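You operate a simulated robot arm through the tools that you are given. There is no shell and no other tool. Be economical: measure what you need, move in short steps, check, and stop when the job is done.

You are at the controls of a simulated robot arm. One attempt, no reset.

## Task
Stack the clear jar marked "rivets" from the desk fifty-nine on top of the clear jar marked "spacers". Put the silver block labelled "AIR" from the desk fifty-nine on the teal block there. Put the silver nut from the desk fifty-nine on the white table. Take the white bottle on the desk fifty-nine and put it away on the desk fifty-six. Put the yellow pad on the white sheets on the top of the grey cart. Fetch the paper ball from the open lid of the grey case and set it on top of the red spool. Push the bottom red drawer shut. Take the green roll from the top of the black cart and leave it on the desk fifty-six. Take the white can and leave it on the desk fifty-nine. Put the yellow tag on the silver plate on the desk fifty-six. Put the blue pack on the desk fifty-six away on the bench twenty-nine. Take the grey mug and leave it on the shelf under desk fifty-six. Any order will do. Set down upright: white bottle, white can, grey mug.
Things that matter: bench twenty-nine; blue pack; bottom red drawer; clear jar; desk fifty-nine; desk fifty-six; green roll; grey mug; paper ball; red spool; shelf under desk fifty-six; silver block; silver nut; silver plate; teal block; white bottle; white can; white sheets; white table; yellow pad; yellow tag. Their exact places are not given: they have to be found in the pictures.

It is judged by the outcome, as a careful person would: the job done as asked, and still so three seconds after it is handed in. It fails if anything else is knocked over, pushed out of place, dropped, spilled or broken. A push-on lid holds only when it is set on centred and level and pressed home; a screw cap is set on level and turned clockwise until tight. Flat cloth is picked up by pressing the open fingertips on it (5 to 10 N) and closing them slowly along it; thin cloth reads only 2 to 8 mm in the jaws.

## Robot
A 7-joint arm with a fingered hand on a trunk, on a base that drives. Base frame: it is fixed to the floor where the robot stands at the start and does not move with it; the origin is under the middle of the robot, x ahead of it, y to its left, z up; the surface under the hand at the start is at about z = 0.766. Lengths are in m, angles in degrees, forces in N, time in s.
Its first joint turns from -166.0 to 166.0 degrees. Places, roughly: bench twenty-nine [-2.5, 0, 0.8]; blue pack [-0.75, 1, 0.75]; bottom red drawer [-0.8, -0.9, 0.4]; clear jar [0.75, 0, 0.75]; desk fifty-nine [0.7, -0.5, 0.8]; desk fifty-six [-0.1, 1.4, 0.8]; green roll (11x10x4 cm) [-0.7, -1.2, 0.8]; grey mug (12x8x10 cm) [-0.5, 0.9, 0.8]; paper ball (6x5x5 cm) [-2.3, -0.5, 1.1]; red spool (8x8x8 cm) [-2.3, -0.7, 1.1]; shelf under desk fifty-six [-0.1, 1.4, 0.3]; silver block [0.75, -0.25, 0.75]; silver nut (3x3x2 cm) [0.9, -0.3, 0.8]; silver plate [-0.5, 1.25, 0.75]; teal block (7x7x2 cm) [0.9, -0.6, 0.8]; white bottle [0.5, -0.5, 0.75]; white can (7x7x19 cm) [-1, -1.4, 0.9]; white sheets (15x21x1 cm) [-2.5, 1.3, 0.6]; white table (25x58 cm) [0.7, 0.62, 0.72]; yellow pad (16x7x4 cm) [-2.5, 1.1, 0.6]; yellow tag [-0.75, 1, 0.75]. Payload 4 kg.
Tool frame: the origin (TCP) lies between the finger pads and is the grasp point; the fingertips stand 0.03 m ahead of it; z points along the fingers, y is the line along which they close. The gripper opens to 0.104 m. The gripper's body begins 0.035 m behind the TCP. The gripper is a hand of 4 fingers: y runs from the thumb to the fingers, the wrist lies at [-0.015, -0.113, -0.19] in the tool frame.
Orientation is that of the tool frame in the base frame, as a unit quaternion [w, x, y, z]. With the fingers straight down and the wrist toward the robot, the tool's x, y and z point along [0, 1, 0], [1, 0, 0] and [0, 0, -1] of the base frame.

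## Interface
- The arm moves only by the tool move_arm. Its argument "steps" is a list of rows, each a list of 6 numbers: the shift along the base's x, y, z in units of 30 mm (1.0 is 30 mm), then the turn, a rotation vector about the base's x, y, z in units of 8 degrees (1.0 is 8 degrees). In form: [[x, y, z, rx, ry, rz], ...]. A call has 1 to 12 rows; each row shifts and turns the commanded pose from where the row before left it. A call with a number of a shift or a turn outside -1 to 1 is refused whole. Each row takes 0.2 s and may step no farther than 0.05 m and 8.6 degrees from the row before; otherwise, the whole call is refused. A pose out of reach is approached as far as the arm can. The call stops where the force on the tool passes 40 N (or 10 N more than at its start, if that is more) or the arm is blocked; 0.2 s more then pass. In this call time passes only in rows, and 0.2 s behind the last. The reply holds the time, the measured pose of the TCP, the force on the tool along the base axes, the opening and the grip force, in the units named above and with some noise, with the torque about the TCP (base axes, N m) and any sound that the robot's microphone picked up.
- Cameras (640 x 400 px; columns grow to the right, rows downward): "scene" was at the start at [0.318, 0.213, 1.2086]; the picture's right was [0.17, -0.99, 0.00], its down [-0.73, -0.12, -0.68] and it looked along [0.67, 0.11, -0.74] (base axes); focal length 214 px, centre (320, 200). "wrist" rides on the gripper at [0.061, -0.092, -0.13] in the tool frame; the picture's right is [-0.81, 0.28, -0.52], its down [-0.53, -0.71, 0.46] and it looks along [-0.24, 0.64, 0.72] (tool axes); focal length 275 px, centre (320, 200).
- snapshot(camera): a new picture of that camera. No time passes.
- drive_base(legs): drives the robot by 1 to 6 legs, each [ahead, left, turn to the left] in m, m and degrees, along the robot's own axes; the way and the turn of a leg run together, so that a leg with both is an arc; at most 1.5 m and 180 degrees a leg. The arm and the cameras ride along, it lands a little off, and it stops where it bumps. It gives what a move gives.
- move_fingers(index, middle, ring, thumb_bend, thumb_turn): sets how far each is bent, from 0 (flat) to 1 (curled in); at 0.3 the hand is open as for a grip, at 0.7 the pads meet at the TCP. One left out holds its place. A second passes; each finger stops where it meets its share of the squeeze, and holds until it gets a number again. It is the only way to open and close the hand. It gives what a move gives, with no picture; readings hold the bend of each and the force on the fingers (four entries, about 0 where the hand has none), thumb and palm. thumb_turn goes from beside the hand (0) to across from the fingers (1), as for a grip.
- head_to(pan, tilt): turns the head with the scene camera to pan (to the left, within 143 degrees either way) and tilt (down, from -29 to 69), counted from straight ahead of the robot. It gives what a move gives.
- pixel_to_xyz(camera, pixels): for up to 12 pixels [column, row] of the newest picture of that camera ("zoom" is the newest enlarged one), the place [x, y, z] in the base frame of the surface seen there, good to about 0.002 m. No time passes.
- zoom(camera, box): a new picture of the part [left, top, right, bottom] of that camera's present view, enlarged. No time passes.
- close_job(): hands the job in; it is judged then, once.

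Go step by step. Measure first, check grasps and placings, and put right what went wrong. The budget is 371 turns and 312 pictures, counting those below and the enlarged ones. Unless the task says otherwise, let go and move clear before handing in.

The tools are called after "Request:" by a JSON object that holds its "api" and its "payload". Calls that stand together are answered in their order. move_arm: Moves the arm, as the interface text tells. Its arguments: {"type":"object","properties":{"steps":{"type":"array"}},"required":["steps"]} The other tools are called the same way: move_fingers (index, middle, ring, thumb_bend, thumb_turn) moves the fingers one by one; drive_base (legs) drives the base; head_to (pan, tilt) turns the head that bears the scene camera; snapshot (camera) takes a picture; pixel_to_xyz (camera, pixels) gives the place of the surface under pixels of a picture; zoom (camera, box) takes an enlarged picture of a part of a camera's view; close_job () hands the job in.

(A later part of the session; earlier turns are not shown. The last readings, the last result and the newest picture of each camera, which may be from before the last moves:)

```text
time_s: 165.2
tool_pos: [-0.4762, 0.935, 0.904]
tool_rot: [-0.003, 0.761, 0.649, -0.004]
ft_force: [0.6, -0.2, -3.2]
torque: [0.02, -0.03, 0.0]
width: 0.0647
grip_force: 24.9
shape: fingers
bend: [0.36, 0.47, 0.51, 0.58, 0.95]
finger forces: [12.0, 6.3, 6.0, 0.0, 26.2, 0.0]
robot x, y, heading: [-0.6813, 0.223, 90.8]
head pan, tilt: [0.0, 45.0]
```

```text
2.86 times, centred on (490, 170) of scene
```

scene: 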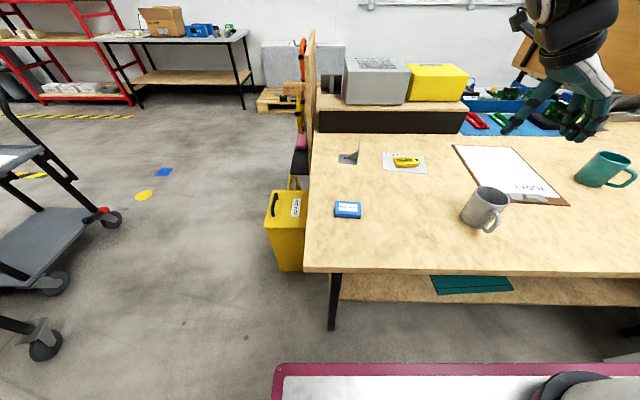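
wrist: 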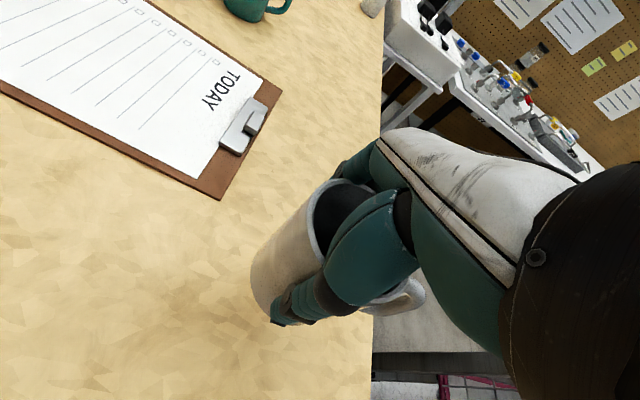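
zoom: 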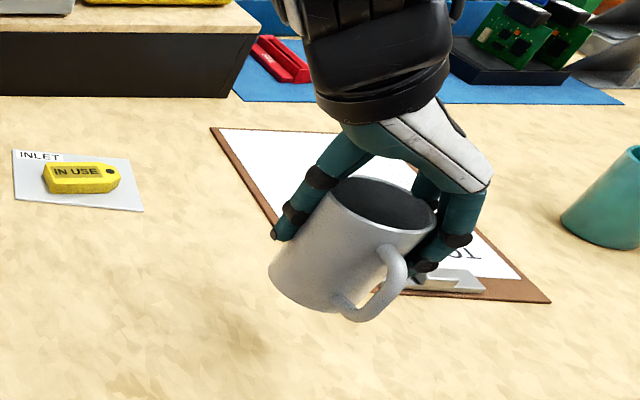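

Mug is held level. I raise, turn the hand toward yaw 90 and drive back 0.35 m to look beneath the desk.

Request:
{"api": "move_arm", "payload": {"steps": [[-0.3, 0, 0.5, 0, 0, 0.9], [-0.3, 0, 0.5, 0, 0, 0.9], [-0.3, 0, 0.5, 0, 0, 0.9], [-0.3, 0, 0.5, 0, 0, 0.9], [-0.3, 0, 0.3, 0, 0, 0.9], [-0.3, 0, 0, 0, 0, 0.9], [-0.3, 0, 0, 0, 0, 0.9], [-0.3, 0, 0, 0, 0, 0.9], [-0.3, 0, 0, 0, 0, 0.9], [-0.3, 0, 0, 0, 0, 0.9], [-0.3, 0, 0, 0, 0, 0.9], [-0.3, 0, 0, 0, 0, 0.9]]}}

Request:
{"api": "drive_base", "payload": {"legs": [[-0.35, 0, 0]]}}

Request:
{"api": "head_to", "payload": {"pan": -10, "tilt": 42}}

Request:
{"api": "snapshot", "payload": {"camera": "scene"}}

```text
time_s: 167.8
tool_pos: [-0.5858, 0.9348, 0.9725]
tool_rot: [-0.002, 0.108, 0.994, -0.005]
ft_force: [0.0, 0.5, -3.1]
torque: [-0.01, 0.05, 0.02]
width: 0.0644
grip_force: 24.9
shape: fingers
bend: [0.37, 0.47, 0.51, 0.58, 0.95]
finger forces: [12.1, 6.3, 6.0, 0.0, 25.8, 0.0]
robot x, y, heading: [-0.6839, 0.2249, 91.1]
head pan, tilt: [0.0, 45.0]
```

```text
time_s: 170.1
tool_pos: [-0.5815, 0.589, 0.9728]
tool_rot: [-0.001, 0.109, 0.994, -0.005]
ft_force: [0.2, 0.6, -2.5]
torque: [0.01, 0.04, 0.0]
width: 0.0646
grip_force: 24.3
shape: fingers
bend: [0.37, 0.47, 0.51, 0.58, 0.95]
finger forces: [12.0, 6.3, 6.1, 0.2, 25.8, 0.0]
robot x, y, heading: [-0.6782, -0.1264, 91.1]
head pan, tilt: [0.0, 45.0]
```

```text
time_s: 170.8
tool_pos: [-0.5801, 0.5872, 0.9725]
tool_rot: [0.0, 0.109, 0.994, -0.005]
ft_force: [0.1, 0.0, -3.6]
torque: [0.05, 0.02, 0.02]
width: 0.0648
grip_force: 25.3
shape: fingers
bend: [0.37, 0.47, 0.51, 0.58, 0.95]
finger forces: [12.0, 6.3, 5.9, 0.0, 25.8, 0.0]
robot x, y, heading: [-0.6806, -0.1231, 91.0]
head pan, tilt: [-10.0, 42.0]
```

```text
197 pictures are left
```

scene: 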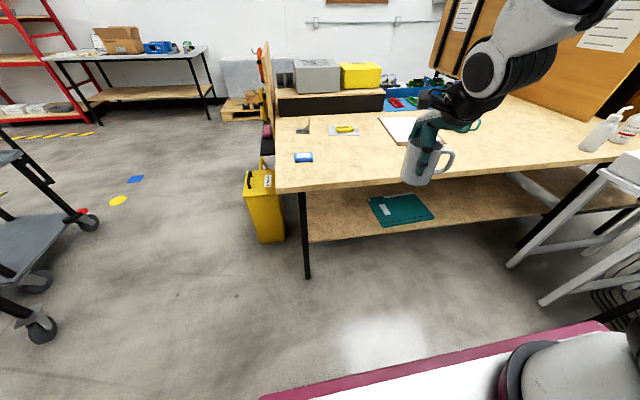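

Request:
{"api": "pixel_to_xyz", "payload": {"camera": "scene", "pixels": [[350, 230], [350, 215], [325, 240], [330, 210], [370, 232], [400, 226], [440, 221], [320, 194], [450, 182], [455, 205], [360, 206], [308, 240]]}}

Request:
{"api": "zoom", "payload": {"camera": "scene", "box": [270, 160, 510, 290]}}

```text
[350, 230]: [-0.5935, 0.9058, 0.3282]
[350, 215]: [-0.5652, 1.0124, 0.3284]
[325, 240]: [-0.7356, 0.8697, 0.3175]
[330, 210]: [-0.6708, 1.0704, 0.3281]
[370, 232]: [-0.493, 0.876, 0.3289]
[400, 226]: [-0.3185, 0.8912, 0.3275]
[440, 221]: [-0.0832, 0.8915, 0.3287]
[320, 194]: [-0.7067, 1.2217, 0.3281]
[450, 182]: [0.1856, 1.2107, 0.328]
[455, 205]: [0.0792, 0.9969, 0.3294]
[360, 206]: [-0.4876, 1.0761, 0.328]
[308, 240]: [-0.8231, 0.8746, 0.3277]
```

```text
2.67 times, centred on (390, 225) of scene
```

zoom: 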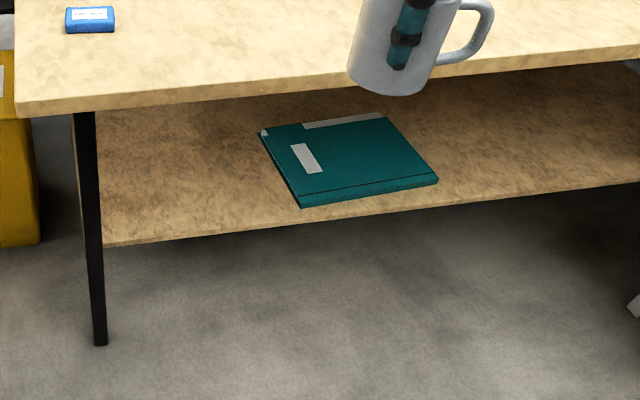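

Shelf: z 0.328, front edge y≈0.868; free part x -0.80…-0.55 left of the folder. I'll lower the mug in front of the desk, then drive it in under the desk at x≈-0.66.

Request:
{"api": "move_arm", "payload": {"steps": [[-0.3, 0.2, -1, 0, 0, 0.2], [-0.3, 0.2, -1, 0, 0, 0.2], [-0.3, 0.2, -1, 0, 0, 0.2], [-0.3, 0.2, -1, 0, 0, 0.2], [-0.3, 0.2, -1, 0, 0, 0.2], [-0.3, 0.2, -1, 0, 0, 0.2], [-0.3, 0, -1, 0, 0, 0.2], [-0.3, 0, -1, 0, 0, 0.1], [-0.2, 0, -1, 0, 0, 0], [0, 0, -1, 0, 0, 0]]}}

Request:
{"api": "snapshot", "payload": {"camera": "scene"}}

Request:
{"api": "snapshot", "payload": {"camera": "wrist"}}

```text
time_s: 173.0
tool_pos: [-0.659, 0.6237, 0.6731]
tool_rot: [-0.001, 0.004, 1.0, -0.005]
ft_force: [0.2, -0.1, -2.8]
torque: [0.02, 0.02, 0.0]
width: 0.0644
grip_force: 25.0
shape: fingers
bend: [0.37, 0.47, 0.51, 0.58, 0.95]
finger forces: [11.9, 6.3, 6.0, 0.1, 25.3, 0.1]
robot x, y, heading: [-0.6748, -0.1182, 91.2]
head pan, tilt: [-10.0, 42.0]
```

```text
195 pictures are left
```

scene: 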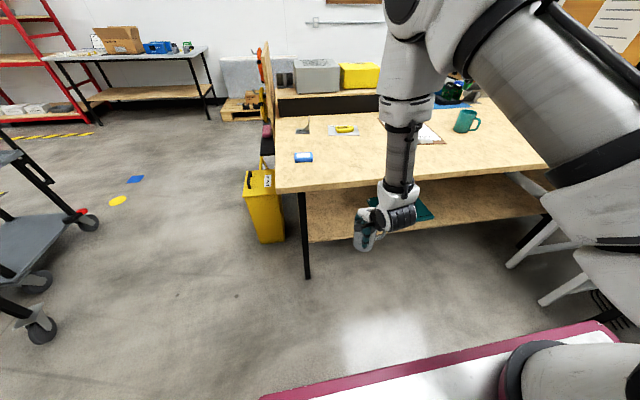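

```text
194 pictures are left
```

wrist: 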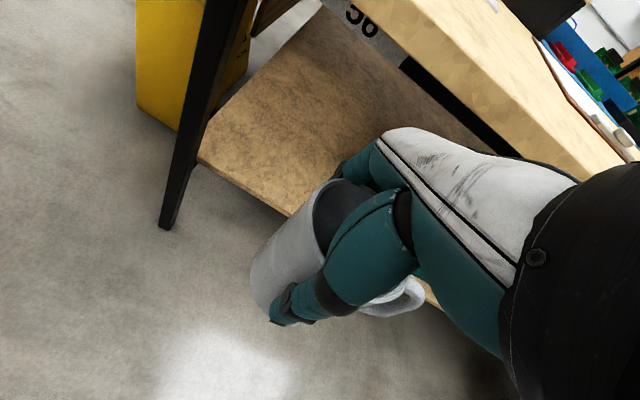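

The forearm comes down steeply here. I lower to z≈0.42 in front of the desk and then see how far forward the arm can stretch at that height.

Request:
{"api": "move_arm", "payload": {"steps": [[0, 0, -1, 0, 0, 0], [0, 0, -1, 0, 0, 0], [0, 0, -1, 0, 0, 0], [0, 0, -1, 0, 0, 0], [0, 0, -1, 0, 0, 0], [0, 0, -1, 0, 0, 0], [0, 0, -1, 0, 0, 0], [0, 0, -1, 0, 0, 0], [0, 0, -0.4, 0, 0, 0]]}}

Request:
{"api": "snapshot", "payload": {"camera": "scene"}}

```text
time_s: 175.0
tool_pos: [-0.6586, 0.6222, 0.4203]
tool_rot: [0.0, 0.005, 1.0, -0.006]
ft_force: [-0.6, 0.6, -3.3]
torque: [0.03, 0.03, 0.0]
width: 0.0642
grip_force: 24.3
shape: fingers
bend: [0.37, 0.47, 0.51, 0.58, 0.95]
finger forces: [11.7, 6.2, 6.0, 0.1, 24.7, 0.0]
robot x, y, heading: [-0.6758, -0.1178, 91.1]
head pan, tilt: [-10.0, 42.0]
```

```text
193 pictures are left
```

scene: 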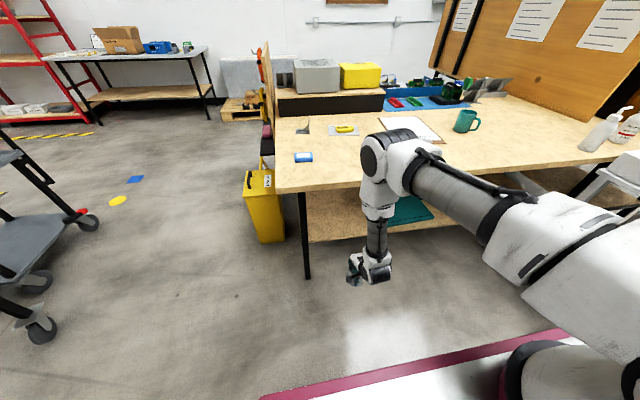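

There's slack: the elbow is high. I back up 0.13 m and stretch the arm forward at this height to see how the forearm inclines.

Request:
{"api": "drive_base", "payload": {"legs": [[-0.13, 0, 0]]}}

Request:
{"api": "move_arm", "payload": {"steps": [[0, 1, 0, 0, 0, 0], [0, 1, 0, 0, 0, 0], [0, 1, 0, 0, 0, 0], [0, 1, 0, 0, 0, 0], [0, 1, 0, 0, 0, 0], [0, 1, 0, 0, 0, 0], [0, 1, 0, 0, 0, 0]]}}

Request:
{"api": "snapshot", "payload": {"camera": "scene"}}

```text
time_s: 176.2
tool_pos: [-0.6552, 0.4939, 0.4193]
tool_rot: [-0.001, 0.004, 1.0, -0.005]
ft_force: [0.5, -0.8, -3.2]
torque: [0.0, 0.07, 0.0]
width: 0.0642
grip_force: 24.5
shape: fingers
bend: [0.37, 0.47, 0.52, 0.58, 0.95]
finger forces: [11.7, 6.2, 6.1, 0.0, 24.7, 0.1]
robot x, y, heading: [-0.6748, -0.2522, 91.5]
head pan, tilt: [-10.0, 42.0]
```

```text
time_s: 177.8
tool_pos: [-0.6561, 0.7059, 0.4204]
tool_rot: [-0.001, 0.005, 1.0, -0.006]
ft_force: [0.0, -0.4, -3.1]
torque: [0.01, 0.04, 0.01]
width: 0.0642
grip_force: 23.5
shape: fingers
bend: [0.37, 0.47, 0.52, 0.58, 0.95]
finger forces: [11.4, 6.1, 5.9, 0.0, 24.1, 0.0]
robot x, y, heading: [-0.6781, -0.249, 91.0]
head pan, tilt: [-10.0, 42.0]
```

```text
192 pictures are left
```

scene: 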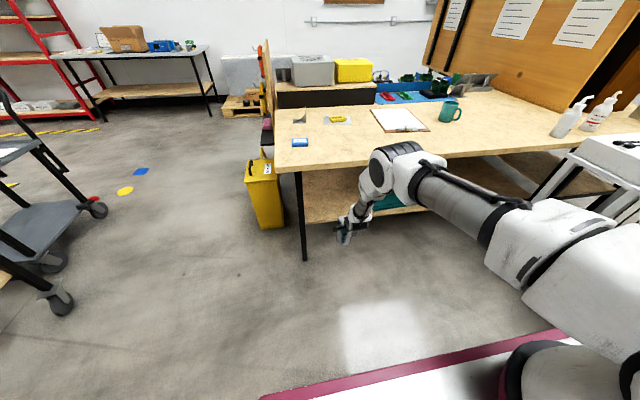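

Request:
{"api": "pixel_to_xyz", "payload": {"camera": "scene", "pixels": [[390, 150], [375, 175], [368, 195], [362, 205], [355, 220], [345, 235], [410, 145], [385, 185]]}}

Request:
{"api": "zoom", "payload": {"camera": "scene", "box": [300, 120, 480, 260]}}

```text
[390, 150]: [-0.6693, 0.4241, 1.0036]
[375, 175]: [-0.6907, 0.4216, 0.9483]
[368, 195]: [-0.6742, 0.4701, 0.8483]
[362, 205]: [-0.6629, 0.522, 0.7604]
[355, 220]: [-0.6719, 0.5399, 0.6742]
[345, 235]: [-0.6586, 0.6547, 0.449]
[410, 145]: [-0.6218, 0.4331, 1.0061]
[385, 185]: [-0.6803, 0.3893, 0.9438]
```

```text
2.86 times, centred on (390, 190) of scene
```

zoom: 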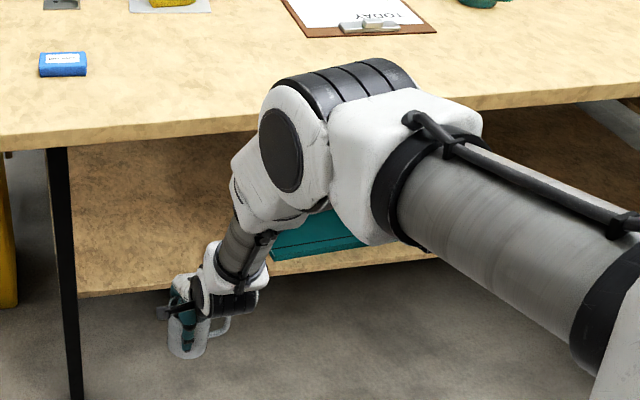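

Forearm slope is still steep. I stretch 0.12 m further to incline it more.

Request:
{"api": "move_arm", "payload": {"steps": [[0, 1, 0, 0, 0, 0], [0, 1, 0, 0, 0, 0], [0, 1, 0, 0, 0, 0], [0, 1, 0, 0, 0, 0]]}}

Request:
{"api": "zoom", "payload": {"camera": "scene", "box": [300, 120, 480, 260]}}

Request:
{"api": "pixel_to_xyz", "payload": {"camera": "zoom", "pixels": [[280, 140], [250, 190], [230, 240], [220, 270], [240, 220], [210, 290], [300, 100], [190, 300]]}}

```text
time_s: 178.8
tool_pos: [-0.657, 0.8118, 0.4215]
tool_rot: [-0.001, 0.005, 1.0, -0.007]
ft_force: [1.2, -1.0, -3.4]
torque: [0.02, 0.11, 0.02]
width: 0.0635
grip_force: 23.4
shape: fingers
bend: [0.38, 0.48, 0.52, 0.58, 0.95]
finger forces: [11.1, 6.0, 6.0, 0.1, 23.5, 0.0]
out of reach, approached as far as the arm can: row 4
robot x, y, heading: [-0.6728, -0.2493, 90.8]
head pan, tilt: [-10.0, 42.0]
```

```text
2.86 times, centred on (390, 190) of scene
```

zoom: 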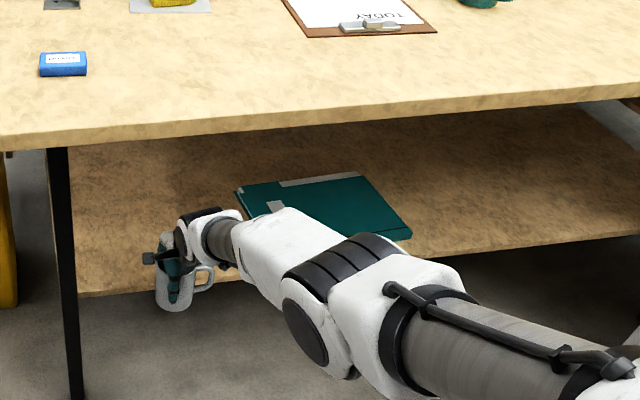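

```text
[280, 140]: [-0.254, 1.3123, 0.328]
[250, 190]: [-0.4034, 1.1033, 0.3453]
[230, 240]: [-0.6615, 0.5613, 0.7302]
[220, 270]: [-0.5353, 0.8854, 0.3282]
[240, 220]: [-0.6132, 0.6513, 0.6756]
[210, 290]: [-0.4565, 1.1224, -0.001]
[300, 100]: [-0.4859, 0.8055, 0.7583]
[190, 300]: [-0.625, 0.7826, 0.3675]
```

The arm is now stretched low (forearm top ~0.68 at where the desk edge will be, underside ~0.72). I drive ahead 0.12 m.

Request:
{"api": "drive_base", "payload": {"legs": [[0.12, 0, 0]]}}

Request:
{"api": "snapshot", "payload": {"camera": "wrist"}}

Request:
{"api": "zoom", "payload": {"camera": "scene", "box": [300, 120, 480, 260]}}

```text
time_s: 180.1
tool_pos: [-0.6596, 0.9326, 0.4233]
tool_rot: [-0.001, 0.003, 1.0, -0.005]
ft_force: [0.1, -0.2, -3.2]
torque: [0.04, -0.01, -0.01]
width: 0.0633
grip_force: 23.4
shape: fingers
bend: [0.38, 0.48, 0.52, 0.58, 0.95]
finger forces: [11.2, 6.2, 6.1, 0.0, 23.6, 0.0]
robot x, y, heading: [-0.6752, -0.1296, 91.1]
head pan, tilt: [-10.0, 42.0]
```

```text
189 pictures are left
```

wrist: 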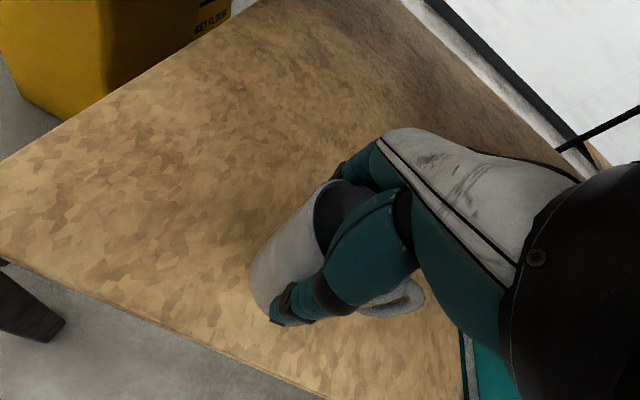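

```text
2.86 times, centred on (390, 190) of scene
```

zoom: 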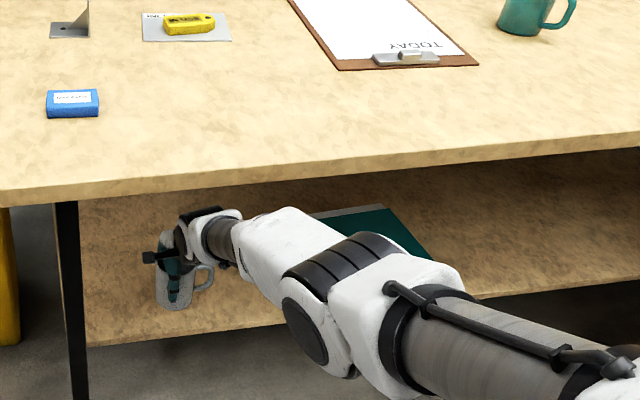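

The mug is under the desk over the shelf. I lower gently.

Request:
{"api": "move_arm", "payload": {"steps": [[0, -0.1, -0.4, 0, 0, 0], [0, 0, -0.2, 0, 0, 0], [0, 0, -0.1, 0, 0, 0]]}}

```text
time_s: 180.9
tool_pos: [-0.6628, 0.9275, 0.4147]
tool_rot: [-0.001, 0.003, 1.0, -0.005]
ft_force: [0.5, 0.1, -3.3]
torque: [0.0, 0.07, -0.05]
width: 0.0636
grip_force: 23.5
shape: fingers
bend: [0.38, 0.48, 0.52, 0.58, 0.95]
finger forces: [11.1, 6.2, 6.1, 0.1, 23.5, 0.0]
out of reach, approached as far as the arm can: row 1, 2
robot x, y, heading: [-0.6786, -0.1308, 91.2]
head pan, tilt: [-10.0, 42.0]
```

Reach limit; I drive ahead 3 cm and draw the arm back 3 cm while lowering.

Request:
{"api": "drive_base", "payload": {"legs": [[0.03, 0, 0]]}}

Request:
{"api": "move_arm", "payload": {"steps": [[0, -0.5, -0.15, 0, 0, 0], [0, -0.4, -0.15, 0, 0, 0], [0, 0, -0.1, 0, 0, 0], [0, 0, -0.1, 0, 0, 0]]}}

```text
time_s: 181.7
tool_pos: [-0.662, 0.9568, 0.4149]
tool_rot: [0.0, 0.003, 1.0, -0.005]
ft_force: [-0.7, -0.2, -3.5]
torque: [0.01, 0.05, -0.01]
width: 0.0637
grip_force: 23.3
shape: fingers
bend: [0.38, 0.48, 0.52, 0.58, 0.95]
finger forces: [11.1, 6.3, 6.0, 0.0, 23.5, 0.0]
robot x, y, heading: [-0.677, -0.1062, 91.1]
head pan, tilt: [-10.0, 42.0]
```

```text
time_s: 182.7
tool_pos: [-0.6631, 0.9305, 0.4007]
tool_rot: [-0.001, 0.003, 1.0, -0.004]
ft_force: [-0.5, -3.3, 6.1]
torque: [0.03, -0.05, -0.02]
width: 0.0633
grip_force: 23.7
shape: fingers
bend: [0.38, 0.48, 0.52, 0.59, 0.95]
finger forces: [10.7, 5.6, 6.2, 0.1, 24.9, 0.0]
robot x, y, heading: [-0.6781, -0.1002, 91.3]
head pan, tilt: [-10.0, 42.0]
```

Contact (+6 N). I open the fingers and check.

Request:
{"api": "move_fingers", "payload": {"index": 0.3, "middle": 0.38, "ring": 0.42, "thumb_bend": 0.45}}

Request:
{"api": "move_fingers", "payload": {"index": 0.2, "middle": 0.2, "ring": 0.2, "thumb_bend": 0.22}}

Request:
{"api": "snapshot", "payload": {"camera": "wrist"}}

Request:
{"api": "zoom", "payload": {"camera": "scene", "box": [300, 120, 480, 260]}}

```text
time_s: 183.7
tool_pos: [-0.6622, 0.9304, 0.4002]
tool_rot: [-0.001, 0.003, 1.0, -0.005]
ft_force: [-1.1, 0.2, 2.8]
torque: [0.11, -0.03, 0.03]
width: 0.0878
grip_force: 3.6
shape: fingers
bend: [0.29, 0.38, 0.42, 0.44, 0.97]
finger forces: [4.0, 0.0, 0.1, 0.1, 3.1, 0.1]
robot x, y, heading: [-0.6758, -0.0963, 91.4]
head pan, tilt: [-10.0, 42.0]
```

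```text
time_s: 184.7
tool_pos: [-0.6623, 0.9303, 0.3994]
tool_rot: [0.0, 0.004, 1.0, -0.006]
ft_force: [0.7, -0.1, -0.2]
torque: [-0.02, 0.04, -0.02]
width: 0.1238
grip_force: 0.1
shape: fingers
bend: [0.2, 0.2, 0.2, 0.22, 0.97]
finger forces: [0.0, 0.0, 0.0, 0.1, 0.0, 0.0]
robot x, y, heading: [-0.677, -0.1007, 91.0]
head pan, tilt: [-10.0, 42.0]
```

```text
187 pictures are left
```

wrist: 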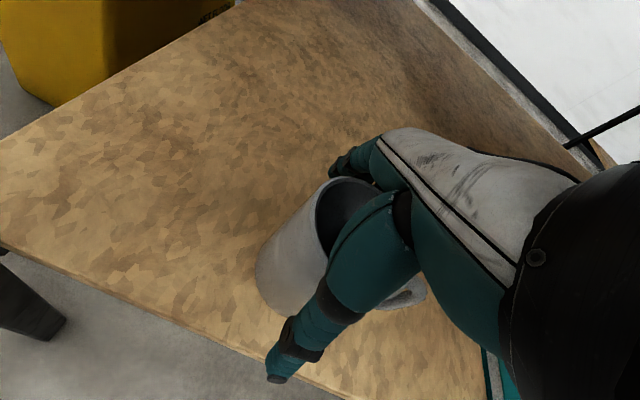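

```text
2.86 times, centred on (390, 190) of scene
```

zoom: 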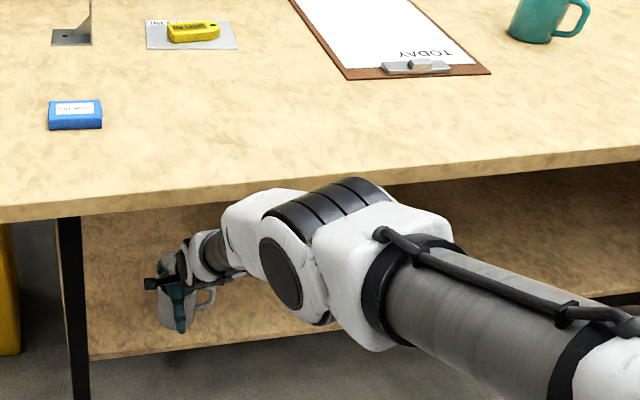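

The mug stands on the shelf. I measure the arm's clearance under the desk edge before lifting the fingers clear.

Request:
{"api": "pixel_to_xyz", "payload": {"camera": "zoom", "pixels": [[240, 205], [270, 200], [290, 192], [340, 185], [215, 235], [255, 190], [300, 175], [370, 185], [230, 200], [205, 240], [20, 215], [200, 185]]}}

```text
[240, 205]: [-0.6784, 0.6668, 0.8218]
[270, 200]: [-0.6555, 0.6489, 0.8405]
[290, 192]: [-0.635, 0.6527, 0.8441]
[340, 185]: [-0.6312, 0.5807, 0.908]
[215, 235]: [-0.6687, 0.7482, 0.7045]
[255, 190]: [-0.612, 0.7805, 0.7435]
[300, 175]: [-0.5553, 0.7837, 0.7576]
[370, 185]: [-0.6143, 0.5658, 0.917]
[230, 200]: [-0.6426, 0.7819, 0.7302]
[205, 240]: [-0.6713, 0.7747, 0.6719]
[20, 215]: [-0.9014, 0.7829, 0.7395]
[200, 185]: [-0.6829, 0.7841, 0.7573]
```

Lifting would bring the forearm to the desk edge, so I leave sideways: raise 6 mm and slide the hand +x by 0.135 m (the handle passes between thumb and fingers), then back out.

Request:
{"api": "move_arm", "payload": {"steps": [[0, 0, 0.2, 0, 0, 0], [0.4, 0, 0, 0, 0, 0], [0.5, 0, 0, 0, 0, 0], [0.6, 0, 0, 0, 0, 0], [0.6, 0, 0, 0, 0, 0], [0.6, 0, 0, 0, 0, 0], [0.6, 0, 0, 0, 0, 0], [0.6, 0, 0, 0, 0, 0], [0.6, 0, 0, 0, 0, 0]]}}

Request:
{"api": "snapshot", "payload": {"camera": "wrist"}}

Request:
{"api": "zoom", "payload": {"camera": "scene", "box": [300, 120, 480, 260]}}

```text
time_s: 186.7
tool_pos: [-0.5276, 0.9295, 0.4055]
tool_rot: [-0.001, 0.004, 1.0, -0.005]
ft_force: [-0.2, -0.8, 0.0]
torque: [0.01, 0.0, 0.02]
width: 0.1237
grip_force: 0.1
shape: fingers
bend: [0.2, 0.2, 0.2, 0.22, 0.97]
finger forces: [0.1, 0.0, 0.1, 0.0, 0.0, 0.1]
robot x, y, heading: [-0.6773, -0.1023, 91.2]
head pan, tilt: [-10.0, 42.0]
```

```text
185 pictures are left
```

wrist: 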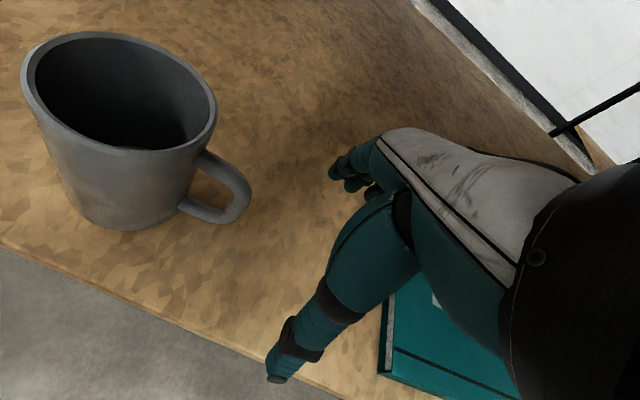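

```text
2.86 times, centred on (390, 190) of scene
```

zoom: 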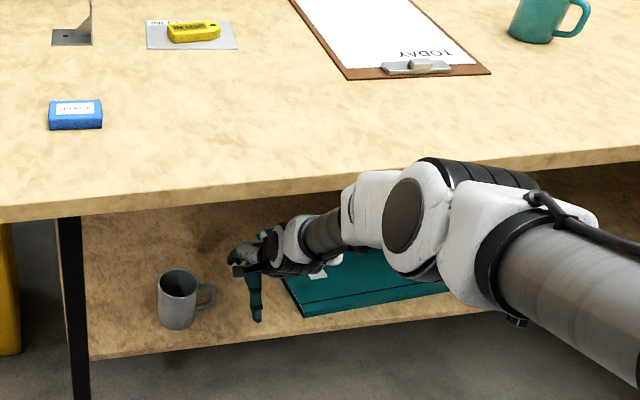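

The mug stands free. I drive back 0.15 m, then raise the arm in front of the desk.

Request:
{"api": "drive_base", "payload": {"legs": [[-0.15, 0, 0]]}}

Request:
{"api": "move_arm", "payload": {"steps": [[0, -1, 0, 0, 0, 0], [0, -1, 0, 0, 0, 0], [0, -1, 0, 0, 0, 0], [0, -1, 0.2, 0, 0, 0], [0, -1, 0.5, 0, 0, 0], [0, -1, 1, 0, 0, 0], [0, 0, 1, 0, 0, 0], [0, 0, 1, 0, 0, 0], [0, 0, 1, 0, 0, 0], [0, 0, 1, 0, 0, 0], [0, 0, 1, 0, 0, 0], [0, 0, 1, 0, 0, 0]]}}

Request:
{"api": "move_arm", "payload": {"steps": [[0, 0, 1, 0, 0, 0], [0, 0, 1, 0, 0, 0], [0, 0, 1, 0, 0, 0], [0, 0, 1, 0, 0, 0], [0, 0, 1, 0, 0, 0], [0, 0, 1, 0, 0, 0], [0, 0, 1, 0, 0, 0], [0, 0, 1, 0, 0, 0], [0, 0, 1, 0, 0, 0], [0, 0, 1, 0, 0, 0], [0, 0, 1, 0, 0, 0], [0, 0, 1, 0, 0, 0]]}}

Request:
{"api": "snapshot", "payload": {"camera": "scene"}}

```text
time_s: 188.1
tool_pos: [-0.5245, 0.7793, 0.4059]
tool_rot: [0.0, 0.004, 1.0, -0.005]
ft_force: [0.3, -0.4, -0.2]
torque: [-0.02, 0.0, 0.03]
width: 0.1236
grip_force: 0.1
shape: fingers
bend: [0.2, 0.2, 0.2, 0.22, 0.97]
finger forces: [0.1, 0.1, 0.1, 0.0, 0.0, 0.0]
robot x, y, heading: [-0.671, -0.2517, 91.0]
head pan, tilt: [-10.0, 42.0]
```

```text
time_s: 190.7
tool_pos: [-0.5248, 0.5989, 0.6372]
tool_rot: [-0.001, 0.004, 1.0, -0.005]
ft_force: [0.5, 0.2, 0.0]
torque: [0.02, 0.01, -0.05]
width: 0.1241
grip_force: 0.0
shape: fingers
bend: [0.2, 0.2, 0.2, 0.22, 0.97]
finger forces: [0.0, 0.0, 0.0, 0.0, 0.1, 0.0]
robot x, y, heading: [-0.6763, -0.2534, 91.1]
head pan, tilt: [-10.0, 42.0]
```

```text
time_s: 193.3
tool_pos: [-0.5248, 0.5993, 0.9953]
tool_rot: [-0.001, 0.004, 1.0, -0.005]
ft_force: [-0.5, 1.1, 0.5]
torque: [-0.02, 0.01, 0.04]
width: 0.1238
grip_force: 0.1
shape: fingers
bend: [0.2, 0.2, 0.2, 0.22, 0.97]
finger forces: [0.0, 0.1, 0.0, 0.0, 0.0, 0.0]
robot x, y, heading: [-0.6752, -0.2524, 90.6]
head pan, tilt: [-10.0, 42.0]
```

```text
183 pictures are left
```

scene: 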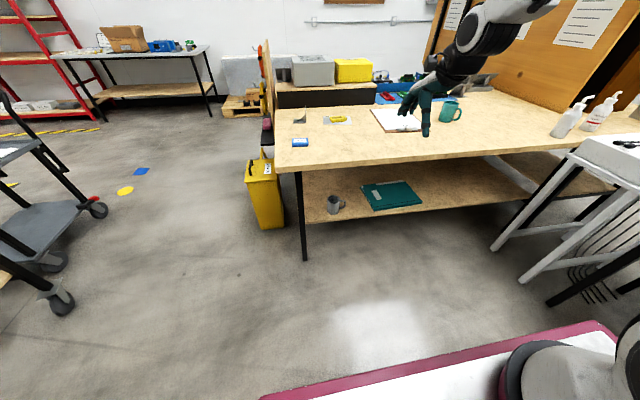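

Mug done. Next the blue pack at (-0.818,0.945): I drive ahead 0.48, left 0.1.

Request:
{"api": "drive_base", "payload": {"legs": [[0.48, 0.1, 0]]}}

Request:
{"api": "move_fingers", "payload": {"index": 0.35, "middle": 0.35, "ring": 0.35, "thumb_bend": 0.35}}

Request:
{"api": "head_to", "payload": {"pan": 0, "tilt": 45}}

Request:
{"api": "snapshot", "payload": {"camera": "scene"}}

```text
time_s: 196.2
tool_pos: [-0.6334, 1.0763, 0.9955]
tool_rot: [-0.001, 0.004, 1.0, -0.005]
ft_force: [-0.4, -0.3, -0.2]
torque: [0.0, 0.0, 0.0]
width: 0.1237
grip_force: 0.1
shape: fingers
bend: [0.2, 0.2, 0.2, 0.22, 0.97]
finger forces: [0.0, 0.0, 0.0, 0.1, 0.0, 0.0]
robot x, y, heading: [-0.7838, 0.2298, 91.2]
head pan, tilt: [-10.0, 42.0]
```

```text
time_s: 197.2
tool_pos: [-0.6342, 1.0766, 0.9962]
tool_rot: [-0.001, 0.004, 1.0, -0.005]
ft_force: [-0.6, 0.5, 0.3]
torque: [-0.01, 0.0, 0.0]
width: 0.091
grip_force: 0.0
shape: fingers
bend: [0.35, 0.35, 0.35, 0.35, 0.97]
finger forces: [0.1, 0.0, 0.1, 0.0, 0.1, 0.0]
robot x, y, heading: [-0.7832, 0.2249, 91.0]
head pan, tilt: [-10.0, 42.0]
```

```text
time_s: 197.9
tool_pos: [-0.6334, 1.0769, 0.9959]
tool_rot: [-0.001, 0.003, 1.0, -0.005]
ft_force: [-0.2, -0.7, 0.2]
torque: [0.01, 0.02, 0.02]
width: 0.0911
grip_force: 0.1
shape: fingers
bend: [0.35, 0.35, 0.35, 0.35, 0.97]
finger forces: [0.0, 0.0, 0.1, 0.0, 0.0, 0.0]
robot x, y, heading: [-0.7801, 0.227, 91.1]
head pan, tilt: [0.0, 45.0]
```

```text
182 pictures are left
```

scene: 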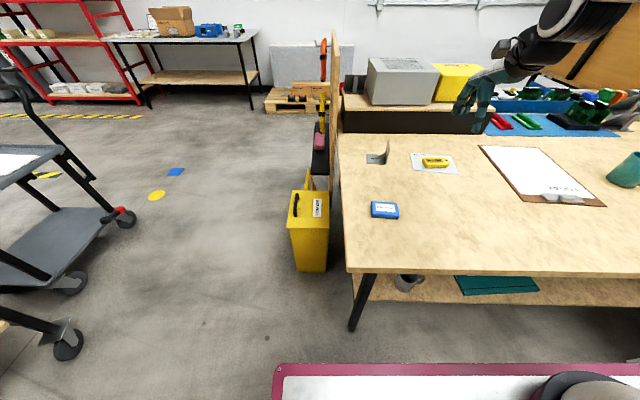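

Request:
{"api": "zoom", "payload": {"camera": "scene", "box": [350, 185, 430, 235]}}

Request:
{"api": "pixel_to_xyz", "payload": {"camera": "zoom", "pixels": [[175, 140], [375, 145], [170, 220], [390, 225], [280, 180], [280, 245], [280, 135]]}}

Request:
{"api": "move_arm", "payload": {"steps": [[-0.9, -0.65, -0.3, 0, 0, 0], [-0.9, -0.65, -0.3, 0, 0, 0], [-0.9, -0.65, -0.3, 0, 0, 0], [-0.9, -0.65, -0.3, 0, 0, 0], [-0.9, -0.65, -0.3, 0, 0, 0], [-0.9, -0.65, -0.3, 0, 0, 0], [-0.75, -0.5, -0.5, 0, 0, 0]]}}

Request:
{"api": "snapshot", "payload": {"camera": "wrist"}}

```text
8.00 times, centred on (390, 210) of scene
```

zoom: 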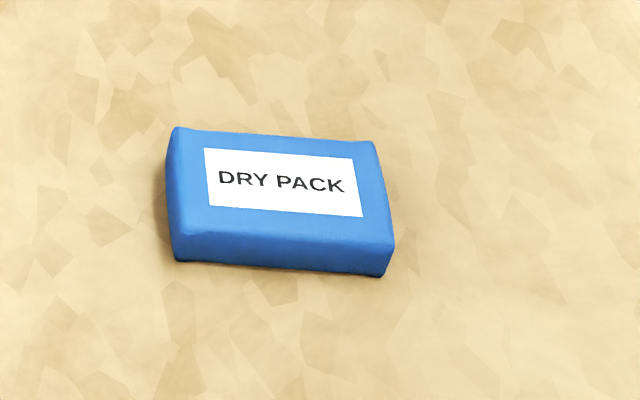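

```text
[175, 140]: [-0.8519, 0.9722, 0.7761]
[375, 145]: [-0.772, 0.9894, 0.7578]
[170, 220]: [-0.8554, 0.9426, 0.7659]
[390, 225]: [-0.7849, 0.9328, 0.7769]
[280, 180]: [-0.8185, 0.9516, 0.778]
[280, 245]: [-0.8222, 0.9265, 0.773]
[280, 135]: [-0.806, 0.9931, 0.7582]
```

```text
time_s: 199.5
tool_pos: [-0.8177, 0.9432, 0.9262]
tool_rot: [-0.001, 0.004, 1.0, -0.006]
ft_force: [0.4, -0.6, -0.3]
torque: [0.01, 0.01, 0.0]
width: 0.0912
grip_force: 0.1
shape: fingers
bend: [0.35, 0.35, 0.35, 0.35, 0.97]
finger forces: [0.0, 0.1, 0.0, 0.1, 0.0, 0.0]
robot x, y, heading: [-0.7815, 0.2265, 91.1]
head pan, tilt: [0.0, 45.0]
```

```text
180 pictures are left
```

wrist: 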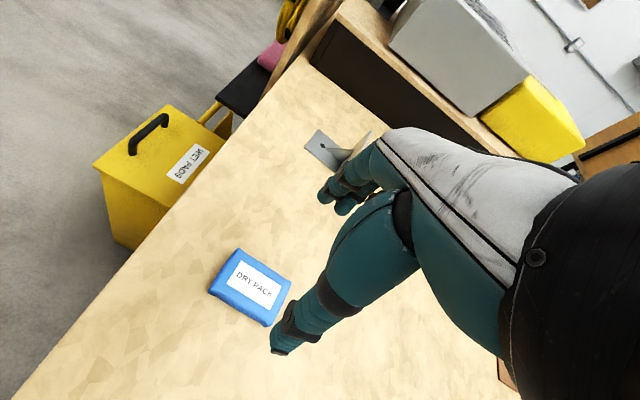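

Pack centre ≈(-0.819,0.950). I lower and grip it.

Request:
{"api": "move_arm", "payload": {"steps": [[-0.05, 0.22, -0.9, 0, 0, 0], [0, 0, -1, 0, 0, 0], [0, 0, -1, 0, 0, 0], [0, 0, -1, 0, 0, 0], [0, 0, -0.5, 0, 0, 0]]}}

Request:
{"api": "move_fingers", "payload": {"index": 0.7, "middle": 0.7, "ring": 0.7, "thumb_bend": 0.7}}

Request:
{"api": "move_arm", "payload": {"steps": [[0, 0, 0.4, 0, 0, 0], [0, 0, 0.8, 0, 0, 0], [0, 0, 1, 0, 0, 0], [0, 0, 1, 0, 0, 0], [0, 0, 1, 0, 0, 0]]}}

Request:
{"api": "snapshot", "payload": {"camera": "wrist"}}

```text
time_s: 200.7
tool_pos: [-0.8194, 0.9514, 0.795]
tool_rot: [-0.001, 0.004, 1.0, -0.005]
ft_force: [-0.2, 0.3, -0.4]
torque: [0.02, 0.03, 0.01]
width: 0.0911
grip_force: 0.1
shape: fingers
bend: [0.35, 0.35, 0.35, 0.35, 0.97]
finger forces: [0.0, 0.0, 0.0, 0.0, 0.1, 0.0]
robot x, y, heading: [-0.7879, 0.2279, 91.3]
head pan, tilt: [0.0, 45.0]
```

```text
time_s: 201.7
tool_pos: [-0.8198, 0.9504, 0.7969]
tool_rot: [0.0, 0.004, 1.0, -0.004]
ft_force: [1.1, 1.7, 3.6]
torque: [0.15, -0.03, -0.03]
width: 0.0478
grip_force: 20.1
shape: fingers
bend: [0.56, 0.61, 0.64, 0.51, 0.94]
finger forces: [7.5, 10.0, 4.7, 0.0, 17.9, 0.0]
robot x, y, heading: [-0.7859, 0.2248, 90.9]
head pan, tilt: [0.0, 45.0]
```

```text
time_s: 202.9
tool_pos: [-0.8208, 0.9505, 0.9211]
tool_rot: [-0.001, 0.005, 1.0, -0.005]
ft_force: [0.0, 0.8, -0.5]
torque: [0.01, -0.01, 0.01]
width: 0.0479
grip_force: 18.0
shape: fingers
bend: [0.57, 0.61, 0.64, 0.51, 0.94]
finger forces: [7.2, 6.3, 4.6, 0.0, 18.1, 0.0]
robot x, y, heading: [-0.784, 0.2256, 91.1]
head pan, tilt: [0.0, 45.0]
```

```text
179 pictures are left
```

wrist: 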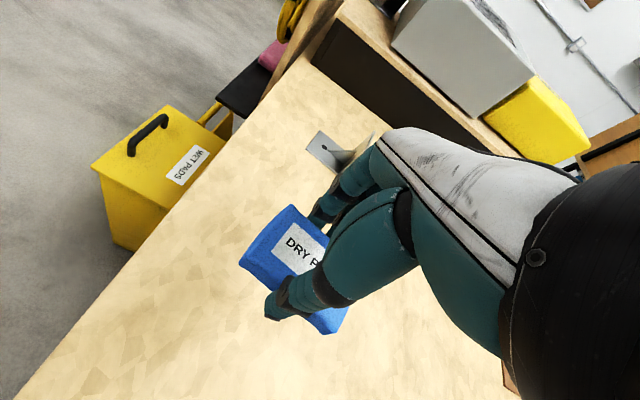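

Pack held. Before turning left I check the cart that stands there.

Request:
{"api": "move_arm", "payload": {"steps": [[0, -0.5, 1, 0, 0, 0], [0, -0.5, 1, 0, 0, 0], [0, -0.5, 1, 0, 0, 0], [0, -0.5, 1, 0, 0, 0]]}}

Request:
{"api": "head_to", "payload": {"pan": 60, "tilt": 25}}

Request:
{"api": "snapshot", "payload": {"camera": "scene"}}

Request:
{"api": "pixel_to_xyz", "payload": {"camera": "scene", "pixels": [[320, 200], [320, 300], [200, 200], [100, 200], [400, 200], [500, 200], [250, 150], [400, 150], [100, 300], [250, 250], [400, 250], [320, 150]]}}

```text
time_s: 203.9
tool_pos: [-0.8184, 0.8907, 1.0408]
tool_rot: [-0.001, 0.006, 1.0, -0.005]
ft_force: [-1.9, -0.6, -0.8]
torque: [0.05, -0.13, -0.04]
width: 0.0478
grip_force: 17.6
shape: fingers
bend: [0.57, 0.62, 0.64, 0.51, 0.94]
finger forces: [7.1, 6.1, 4.5, 0.0, 17.9, 0.1]
robot x, y, heading: [-0.784, 0.2264, 91.2]
head pan, tilt: [0.0, 45.0]
```

```text
time_s: 205.2
tool_pos: [-0.8144, 0.8925, 1.0408]
tool_rot: [-0.001, 0.009, 1.0, -0.006]
ft_force: [-0.5, 0.0, -0.3]
torque: [0.0, 0.01, -0.04]
width: 0.0478
grip_force: 18.0
shape: fingers
bend: [0.57, 0.62, 0.64, 0.51, 0.94]
finger forces: [7.2, 6.0, 4.5, 0.1, 17.8, 0.1]
robot x, y, heading: [-0.7869, 0.229, 91.1]
head pan, tilt: [60.0, 25.0]
```

```text
178 pictures are left
```

scene: 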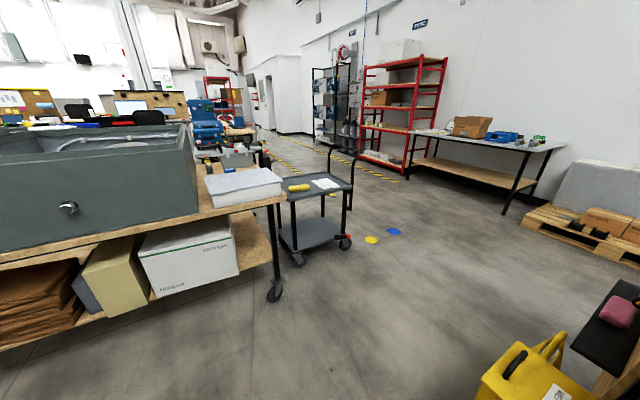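

```text
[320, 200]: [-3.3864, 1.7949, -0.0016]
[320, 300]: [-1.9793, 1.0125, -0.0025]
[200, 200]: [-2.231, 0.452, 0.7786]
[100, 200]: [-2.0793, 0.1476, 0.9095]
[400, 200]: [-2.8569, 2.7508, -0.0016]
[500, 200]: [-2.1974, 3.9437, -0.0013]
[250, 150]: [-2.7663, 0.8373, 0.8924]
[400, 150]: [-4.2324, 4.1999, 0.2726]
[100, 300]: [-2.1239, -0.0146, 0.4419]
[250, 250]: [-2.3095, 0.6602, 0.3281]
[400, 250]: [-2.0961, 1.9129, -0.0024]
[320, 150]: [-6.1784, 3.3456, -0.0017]
```

The way is clear: bench twenty-nine front edge near x≈-2.1. I back up, turn left 90° and drive toward it.

Request:
{"api": "drive_base", "payload": {"legs": [[-0.15, 0, 0], [0, 0, 89], [0.45, 0, 0]]}}

Request:
{"api": "head_to", "payload": {"pan": 0, "tilt": 30}}

Request:
{"api": "snapshot", "payload": {"camera": "scene"}}

Request:
{"api": "pixel_to_xyz", "payload": {"camera": "scene", "pixels": [[320, 200], [320, 250], [200, 200], [250, 250], [400, 200], [500, 200], [400, 250], [100, 200], [450, 220], [360, 230]]}}

```text
time_s: 212.7
tool_pos: [-1.9006, 0.0637, 1.041]
tool_rot: [0.004, -0.695, 0.719, -0.005]
ft_force: [-0.6, 0.5, 0.7]
torque: [0.03, -0.01, -0.01]
width: 0.0472
grip_force: 17.2
shape: fingers
bend: [0.57, 0.62, 0.64, 0.51, 0.94]
finger forces: [6.9, 5.9, 4.3, 0.1, 17.0, 0.1]
robot x, y, heading: [-1.2368, 0.0782, 179.6]
head pan, tilt: [60.0, 25.0]
```

```text
time_s: 214.0
tool_pos: [-1.9001, 0.0637, 1.0419]
tool_rot: [0.003, -0.695, 0.719, -0.005]
ft_force: [0.2, -0.1, -0.6]
torque: [-0.04, 0.04, 0.01]
width: 0.0469
grip_force: 16.8
shape: fingers
bend: [0.57, 0.62, 0.64, 0.51, 0.94]
finger forces: [6.8, 5.9, 4.3, 0.1, 17.0, 0.0]
robot x, y, heading: [-1.2348, 0.082, 179.5]
head pan, tilt: [0.0, 30.0]
```

```text
177 pictures are left
```

scene: 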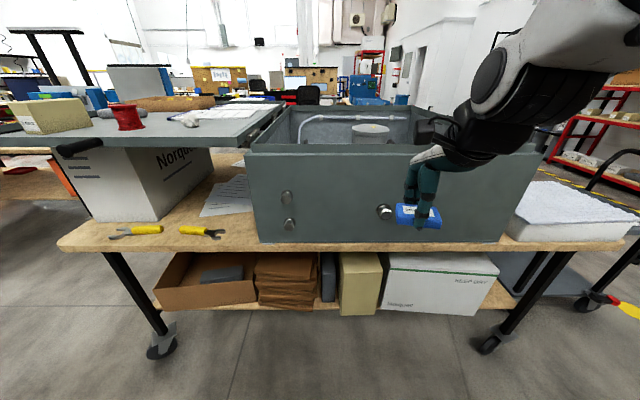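

```text
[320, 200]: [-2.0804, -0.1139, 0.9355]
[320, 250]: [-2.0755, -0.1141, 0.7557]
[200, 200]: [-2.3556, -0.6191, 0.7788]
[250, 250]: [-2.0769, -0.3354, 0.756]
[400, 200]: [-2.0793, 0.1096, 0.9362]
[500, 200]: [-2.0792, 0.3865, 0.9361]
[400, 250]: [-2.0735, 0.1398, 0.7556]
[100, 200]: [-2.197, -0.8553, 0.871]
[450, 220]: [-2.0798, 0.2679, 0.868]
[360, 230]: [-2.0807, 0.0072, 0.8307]
```

Request:
{"api": "zoom", "payload": {"camera": "scene", "box": [40, 80, 290, 260]}}

Request:
{"api": "pixel_to_xyz", "payload": {"camera": "zoom", "pixels": [[230, 385], [320, 360], [440, 360], [530, 365], [480, 320], [350, 330], [500, 260], [60, 410], [410, 385], [230, 330], [430, 200], [380, 105]]}}

```text
2.22 times, centred on (165, 170) of scene
```

zoom: 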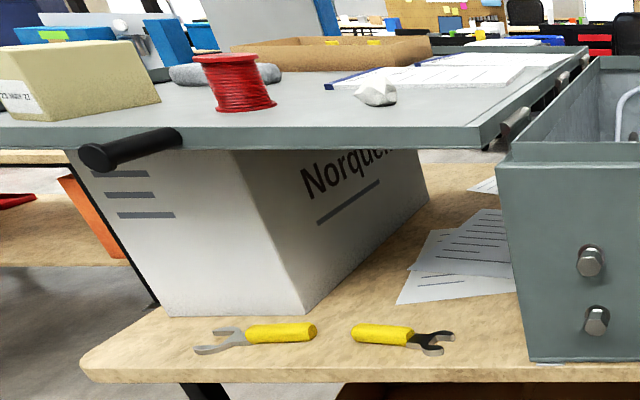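

```text
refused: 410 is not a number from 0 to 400
```

Request:
{"api": "pixel_to_xyz", "payload": {"camera": "zoom", "pixels": [[230, 375], [490, 365], [490, 335], [400, 310], [350, 300], [500, 260], [455, 340], [335, 335], [480, 140], [200, 135], [375, 92], [235, 60]]}}

Request:
{"api": "pixel_to_xyz", "payload": {"camera": "scene", "pixels": [[520, 238], [560, 240], [610, 245], [620, 205], [530, 185], [580, 190], [640, 215], [512, 240], [130, 246]]}}

```text
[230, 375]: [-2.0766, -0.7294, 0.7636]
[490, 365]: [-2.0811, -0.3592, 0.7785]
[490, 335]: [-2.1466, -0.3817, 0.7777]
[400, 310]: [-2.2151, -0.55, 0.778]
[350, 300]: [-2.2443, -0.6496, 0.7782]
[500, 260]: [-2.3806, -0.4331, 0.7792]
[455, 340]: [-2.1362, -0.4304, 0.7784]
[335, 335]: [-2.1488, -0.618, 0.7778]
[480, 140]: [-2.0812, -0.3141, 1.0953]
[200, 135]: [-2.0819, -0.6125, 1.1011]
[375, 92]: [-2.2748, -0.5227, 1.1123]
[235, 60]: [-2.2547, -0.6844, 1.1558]
```

```text
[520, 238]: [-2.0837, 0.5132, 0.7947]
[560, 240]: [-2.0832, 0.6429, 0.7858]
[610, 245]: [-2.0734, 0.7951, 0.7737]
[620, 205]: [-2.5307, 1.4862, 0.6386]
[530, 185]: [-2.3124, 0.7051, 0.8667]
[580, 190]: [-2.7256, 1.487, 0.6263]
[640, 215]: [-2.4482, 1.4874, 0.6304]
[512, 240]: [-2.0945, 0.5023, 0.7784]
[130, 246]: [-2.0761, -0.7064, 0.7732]
```

Bench top z=0.778, front edge x=-2.076; lid above at z≈1.1 starts at x=-2.08. The gap between the right wrench tip and the case looks usable; I zoom in on it.

Request:
{"api": "zoom", "payload": {"camera": "scene", "box": [170, 180, 290, 260]}}

Request:
{"api": "pixel_to_xyz", "payload": {"camera": "zoom", "pixels": [[290, 270], [300, 300], [275, 315], [430, 310], [460, 330], [400, 300], [380, 340], [440, 270], [420, 200], [468, 320], [60, 280]]}}

```text
5.00 times, centred on (230, 220) of scene
```

zoom: 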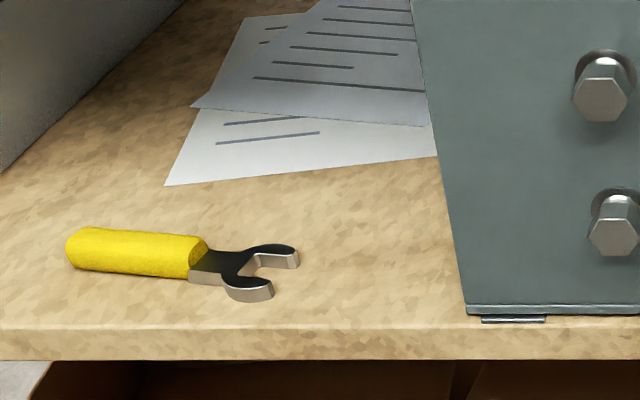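

```text
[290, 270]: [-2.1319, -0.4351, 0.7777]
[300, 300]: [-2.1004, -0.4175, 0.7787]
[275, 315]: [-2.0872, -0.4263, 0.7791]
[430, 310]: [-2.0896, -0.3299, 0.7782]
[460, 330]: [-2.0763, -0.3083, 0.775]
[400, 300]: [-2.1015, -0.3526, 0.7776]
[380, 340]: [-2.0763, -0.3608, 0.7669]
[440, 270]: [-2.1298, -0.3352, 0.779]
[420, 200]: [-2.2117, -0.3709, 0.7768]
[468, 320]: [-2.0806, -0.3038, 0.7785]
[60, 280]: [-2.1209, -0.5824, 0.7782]
```

The gap is 0.11 m wide (y -0.42…-0.31); the pack (0.07) fits at y=-0.364, x=-2.115. I drive left 0.41, then go in low under the lid edge.

Request:
{"api": "drive_base", "payload": {"legs": [[0, 0.41, 0]]}}

Request:
{"api": "move_arm", "payload": {"steps": [[0, 0, -1, 0, 0, 0], [0, 0, -1, 0, 0, 0], [0, 0, -1, 0, 0, 0], [0, 0, -1, 0, 0, 0], [0, 0, -1, 0, 0, 0]]}}

Request:
{"api": "snapshot", "payload": {"camera": "wrist"}}

Request:
{"api": "snapshot", "payload": {"camera": "scene"}}

```text
time_s: 216.5
tool_pos: [-1.9038, -0.3444, 1.0398]
tool_rot: [0.004, -0.694, 0.72, -0.004]
ft_force: [0.4, -0.3, -1.0]
torque: [0.03, 0.03, 0.0]
width: 0.0472
grip_force: 16.9
shape: fingers
bend: [0.57, 0.62, 0.64, 0.51, 0.94]
finger forces: [7.0, 5.8, 4.3, 0.0, 17.0, 0.0]
robot x, y, heading: [-1.2339, -0.3219, 179.4]
head pan, tilt: [0.0, 30.0]
```

```text
time_s: 217.7
tool_pos: [-1.9057, -0.344, 0.8923]
tool_rot: [0.003, -0.694, 0.72, -0.004]
ft_force: [0.2, -0.3, -0.3]
torque: [-0.01, 0.02, -0.01]
width: 0.0472
grip_force: 17.1
shape: fingers
bend: [0.57, 0.62, 0.64, 0.51, 0.94]
finger forces: [6.9, 5.7, 4.3, 0.0, 16.8, 0.0]
robot x, y, heading: [-1.2376, -0.33, 179.7]
head pan, tilt: [0.0, 30.0]
```

```text
174 pictures are left
```

wrist: 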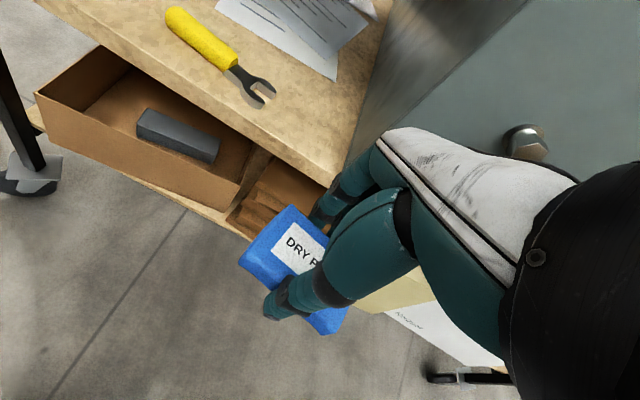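

```text
173 pictures are left
```

scene: 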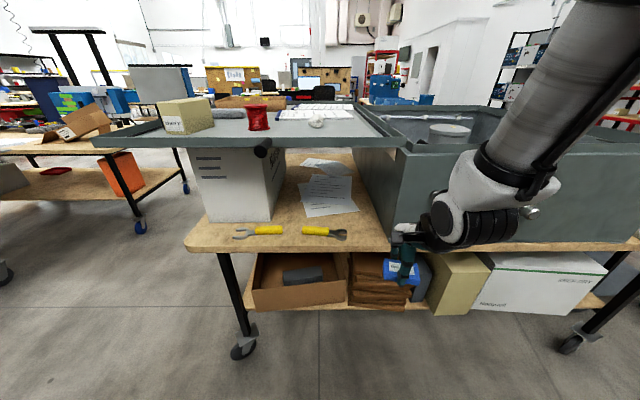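

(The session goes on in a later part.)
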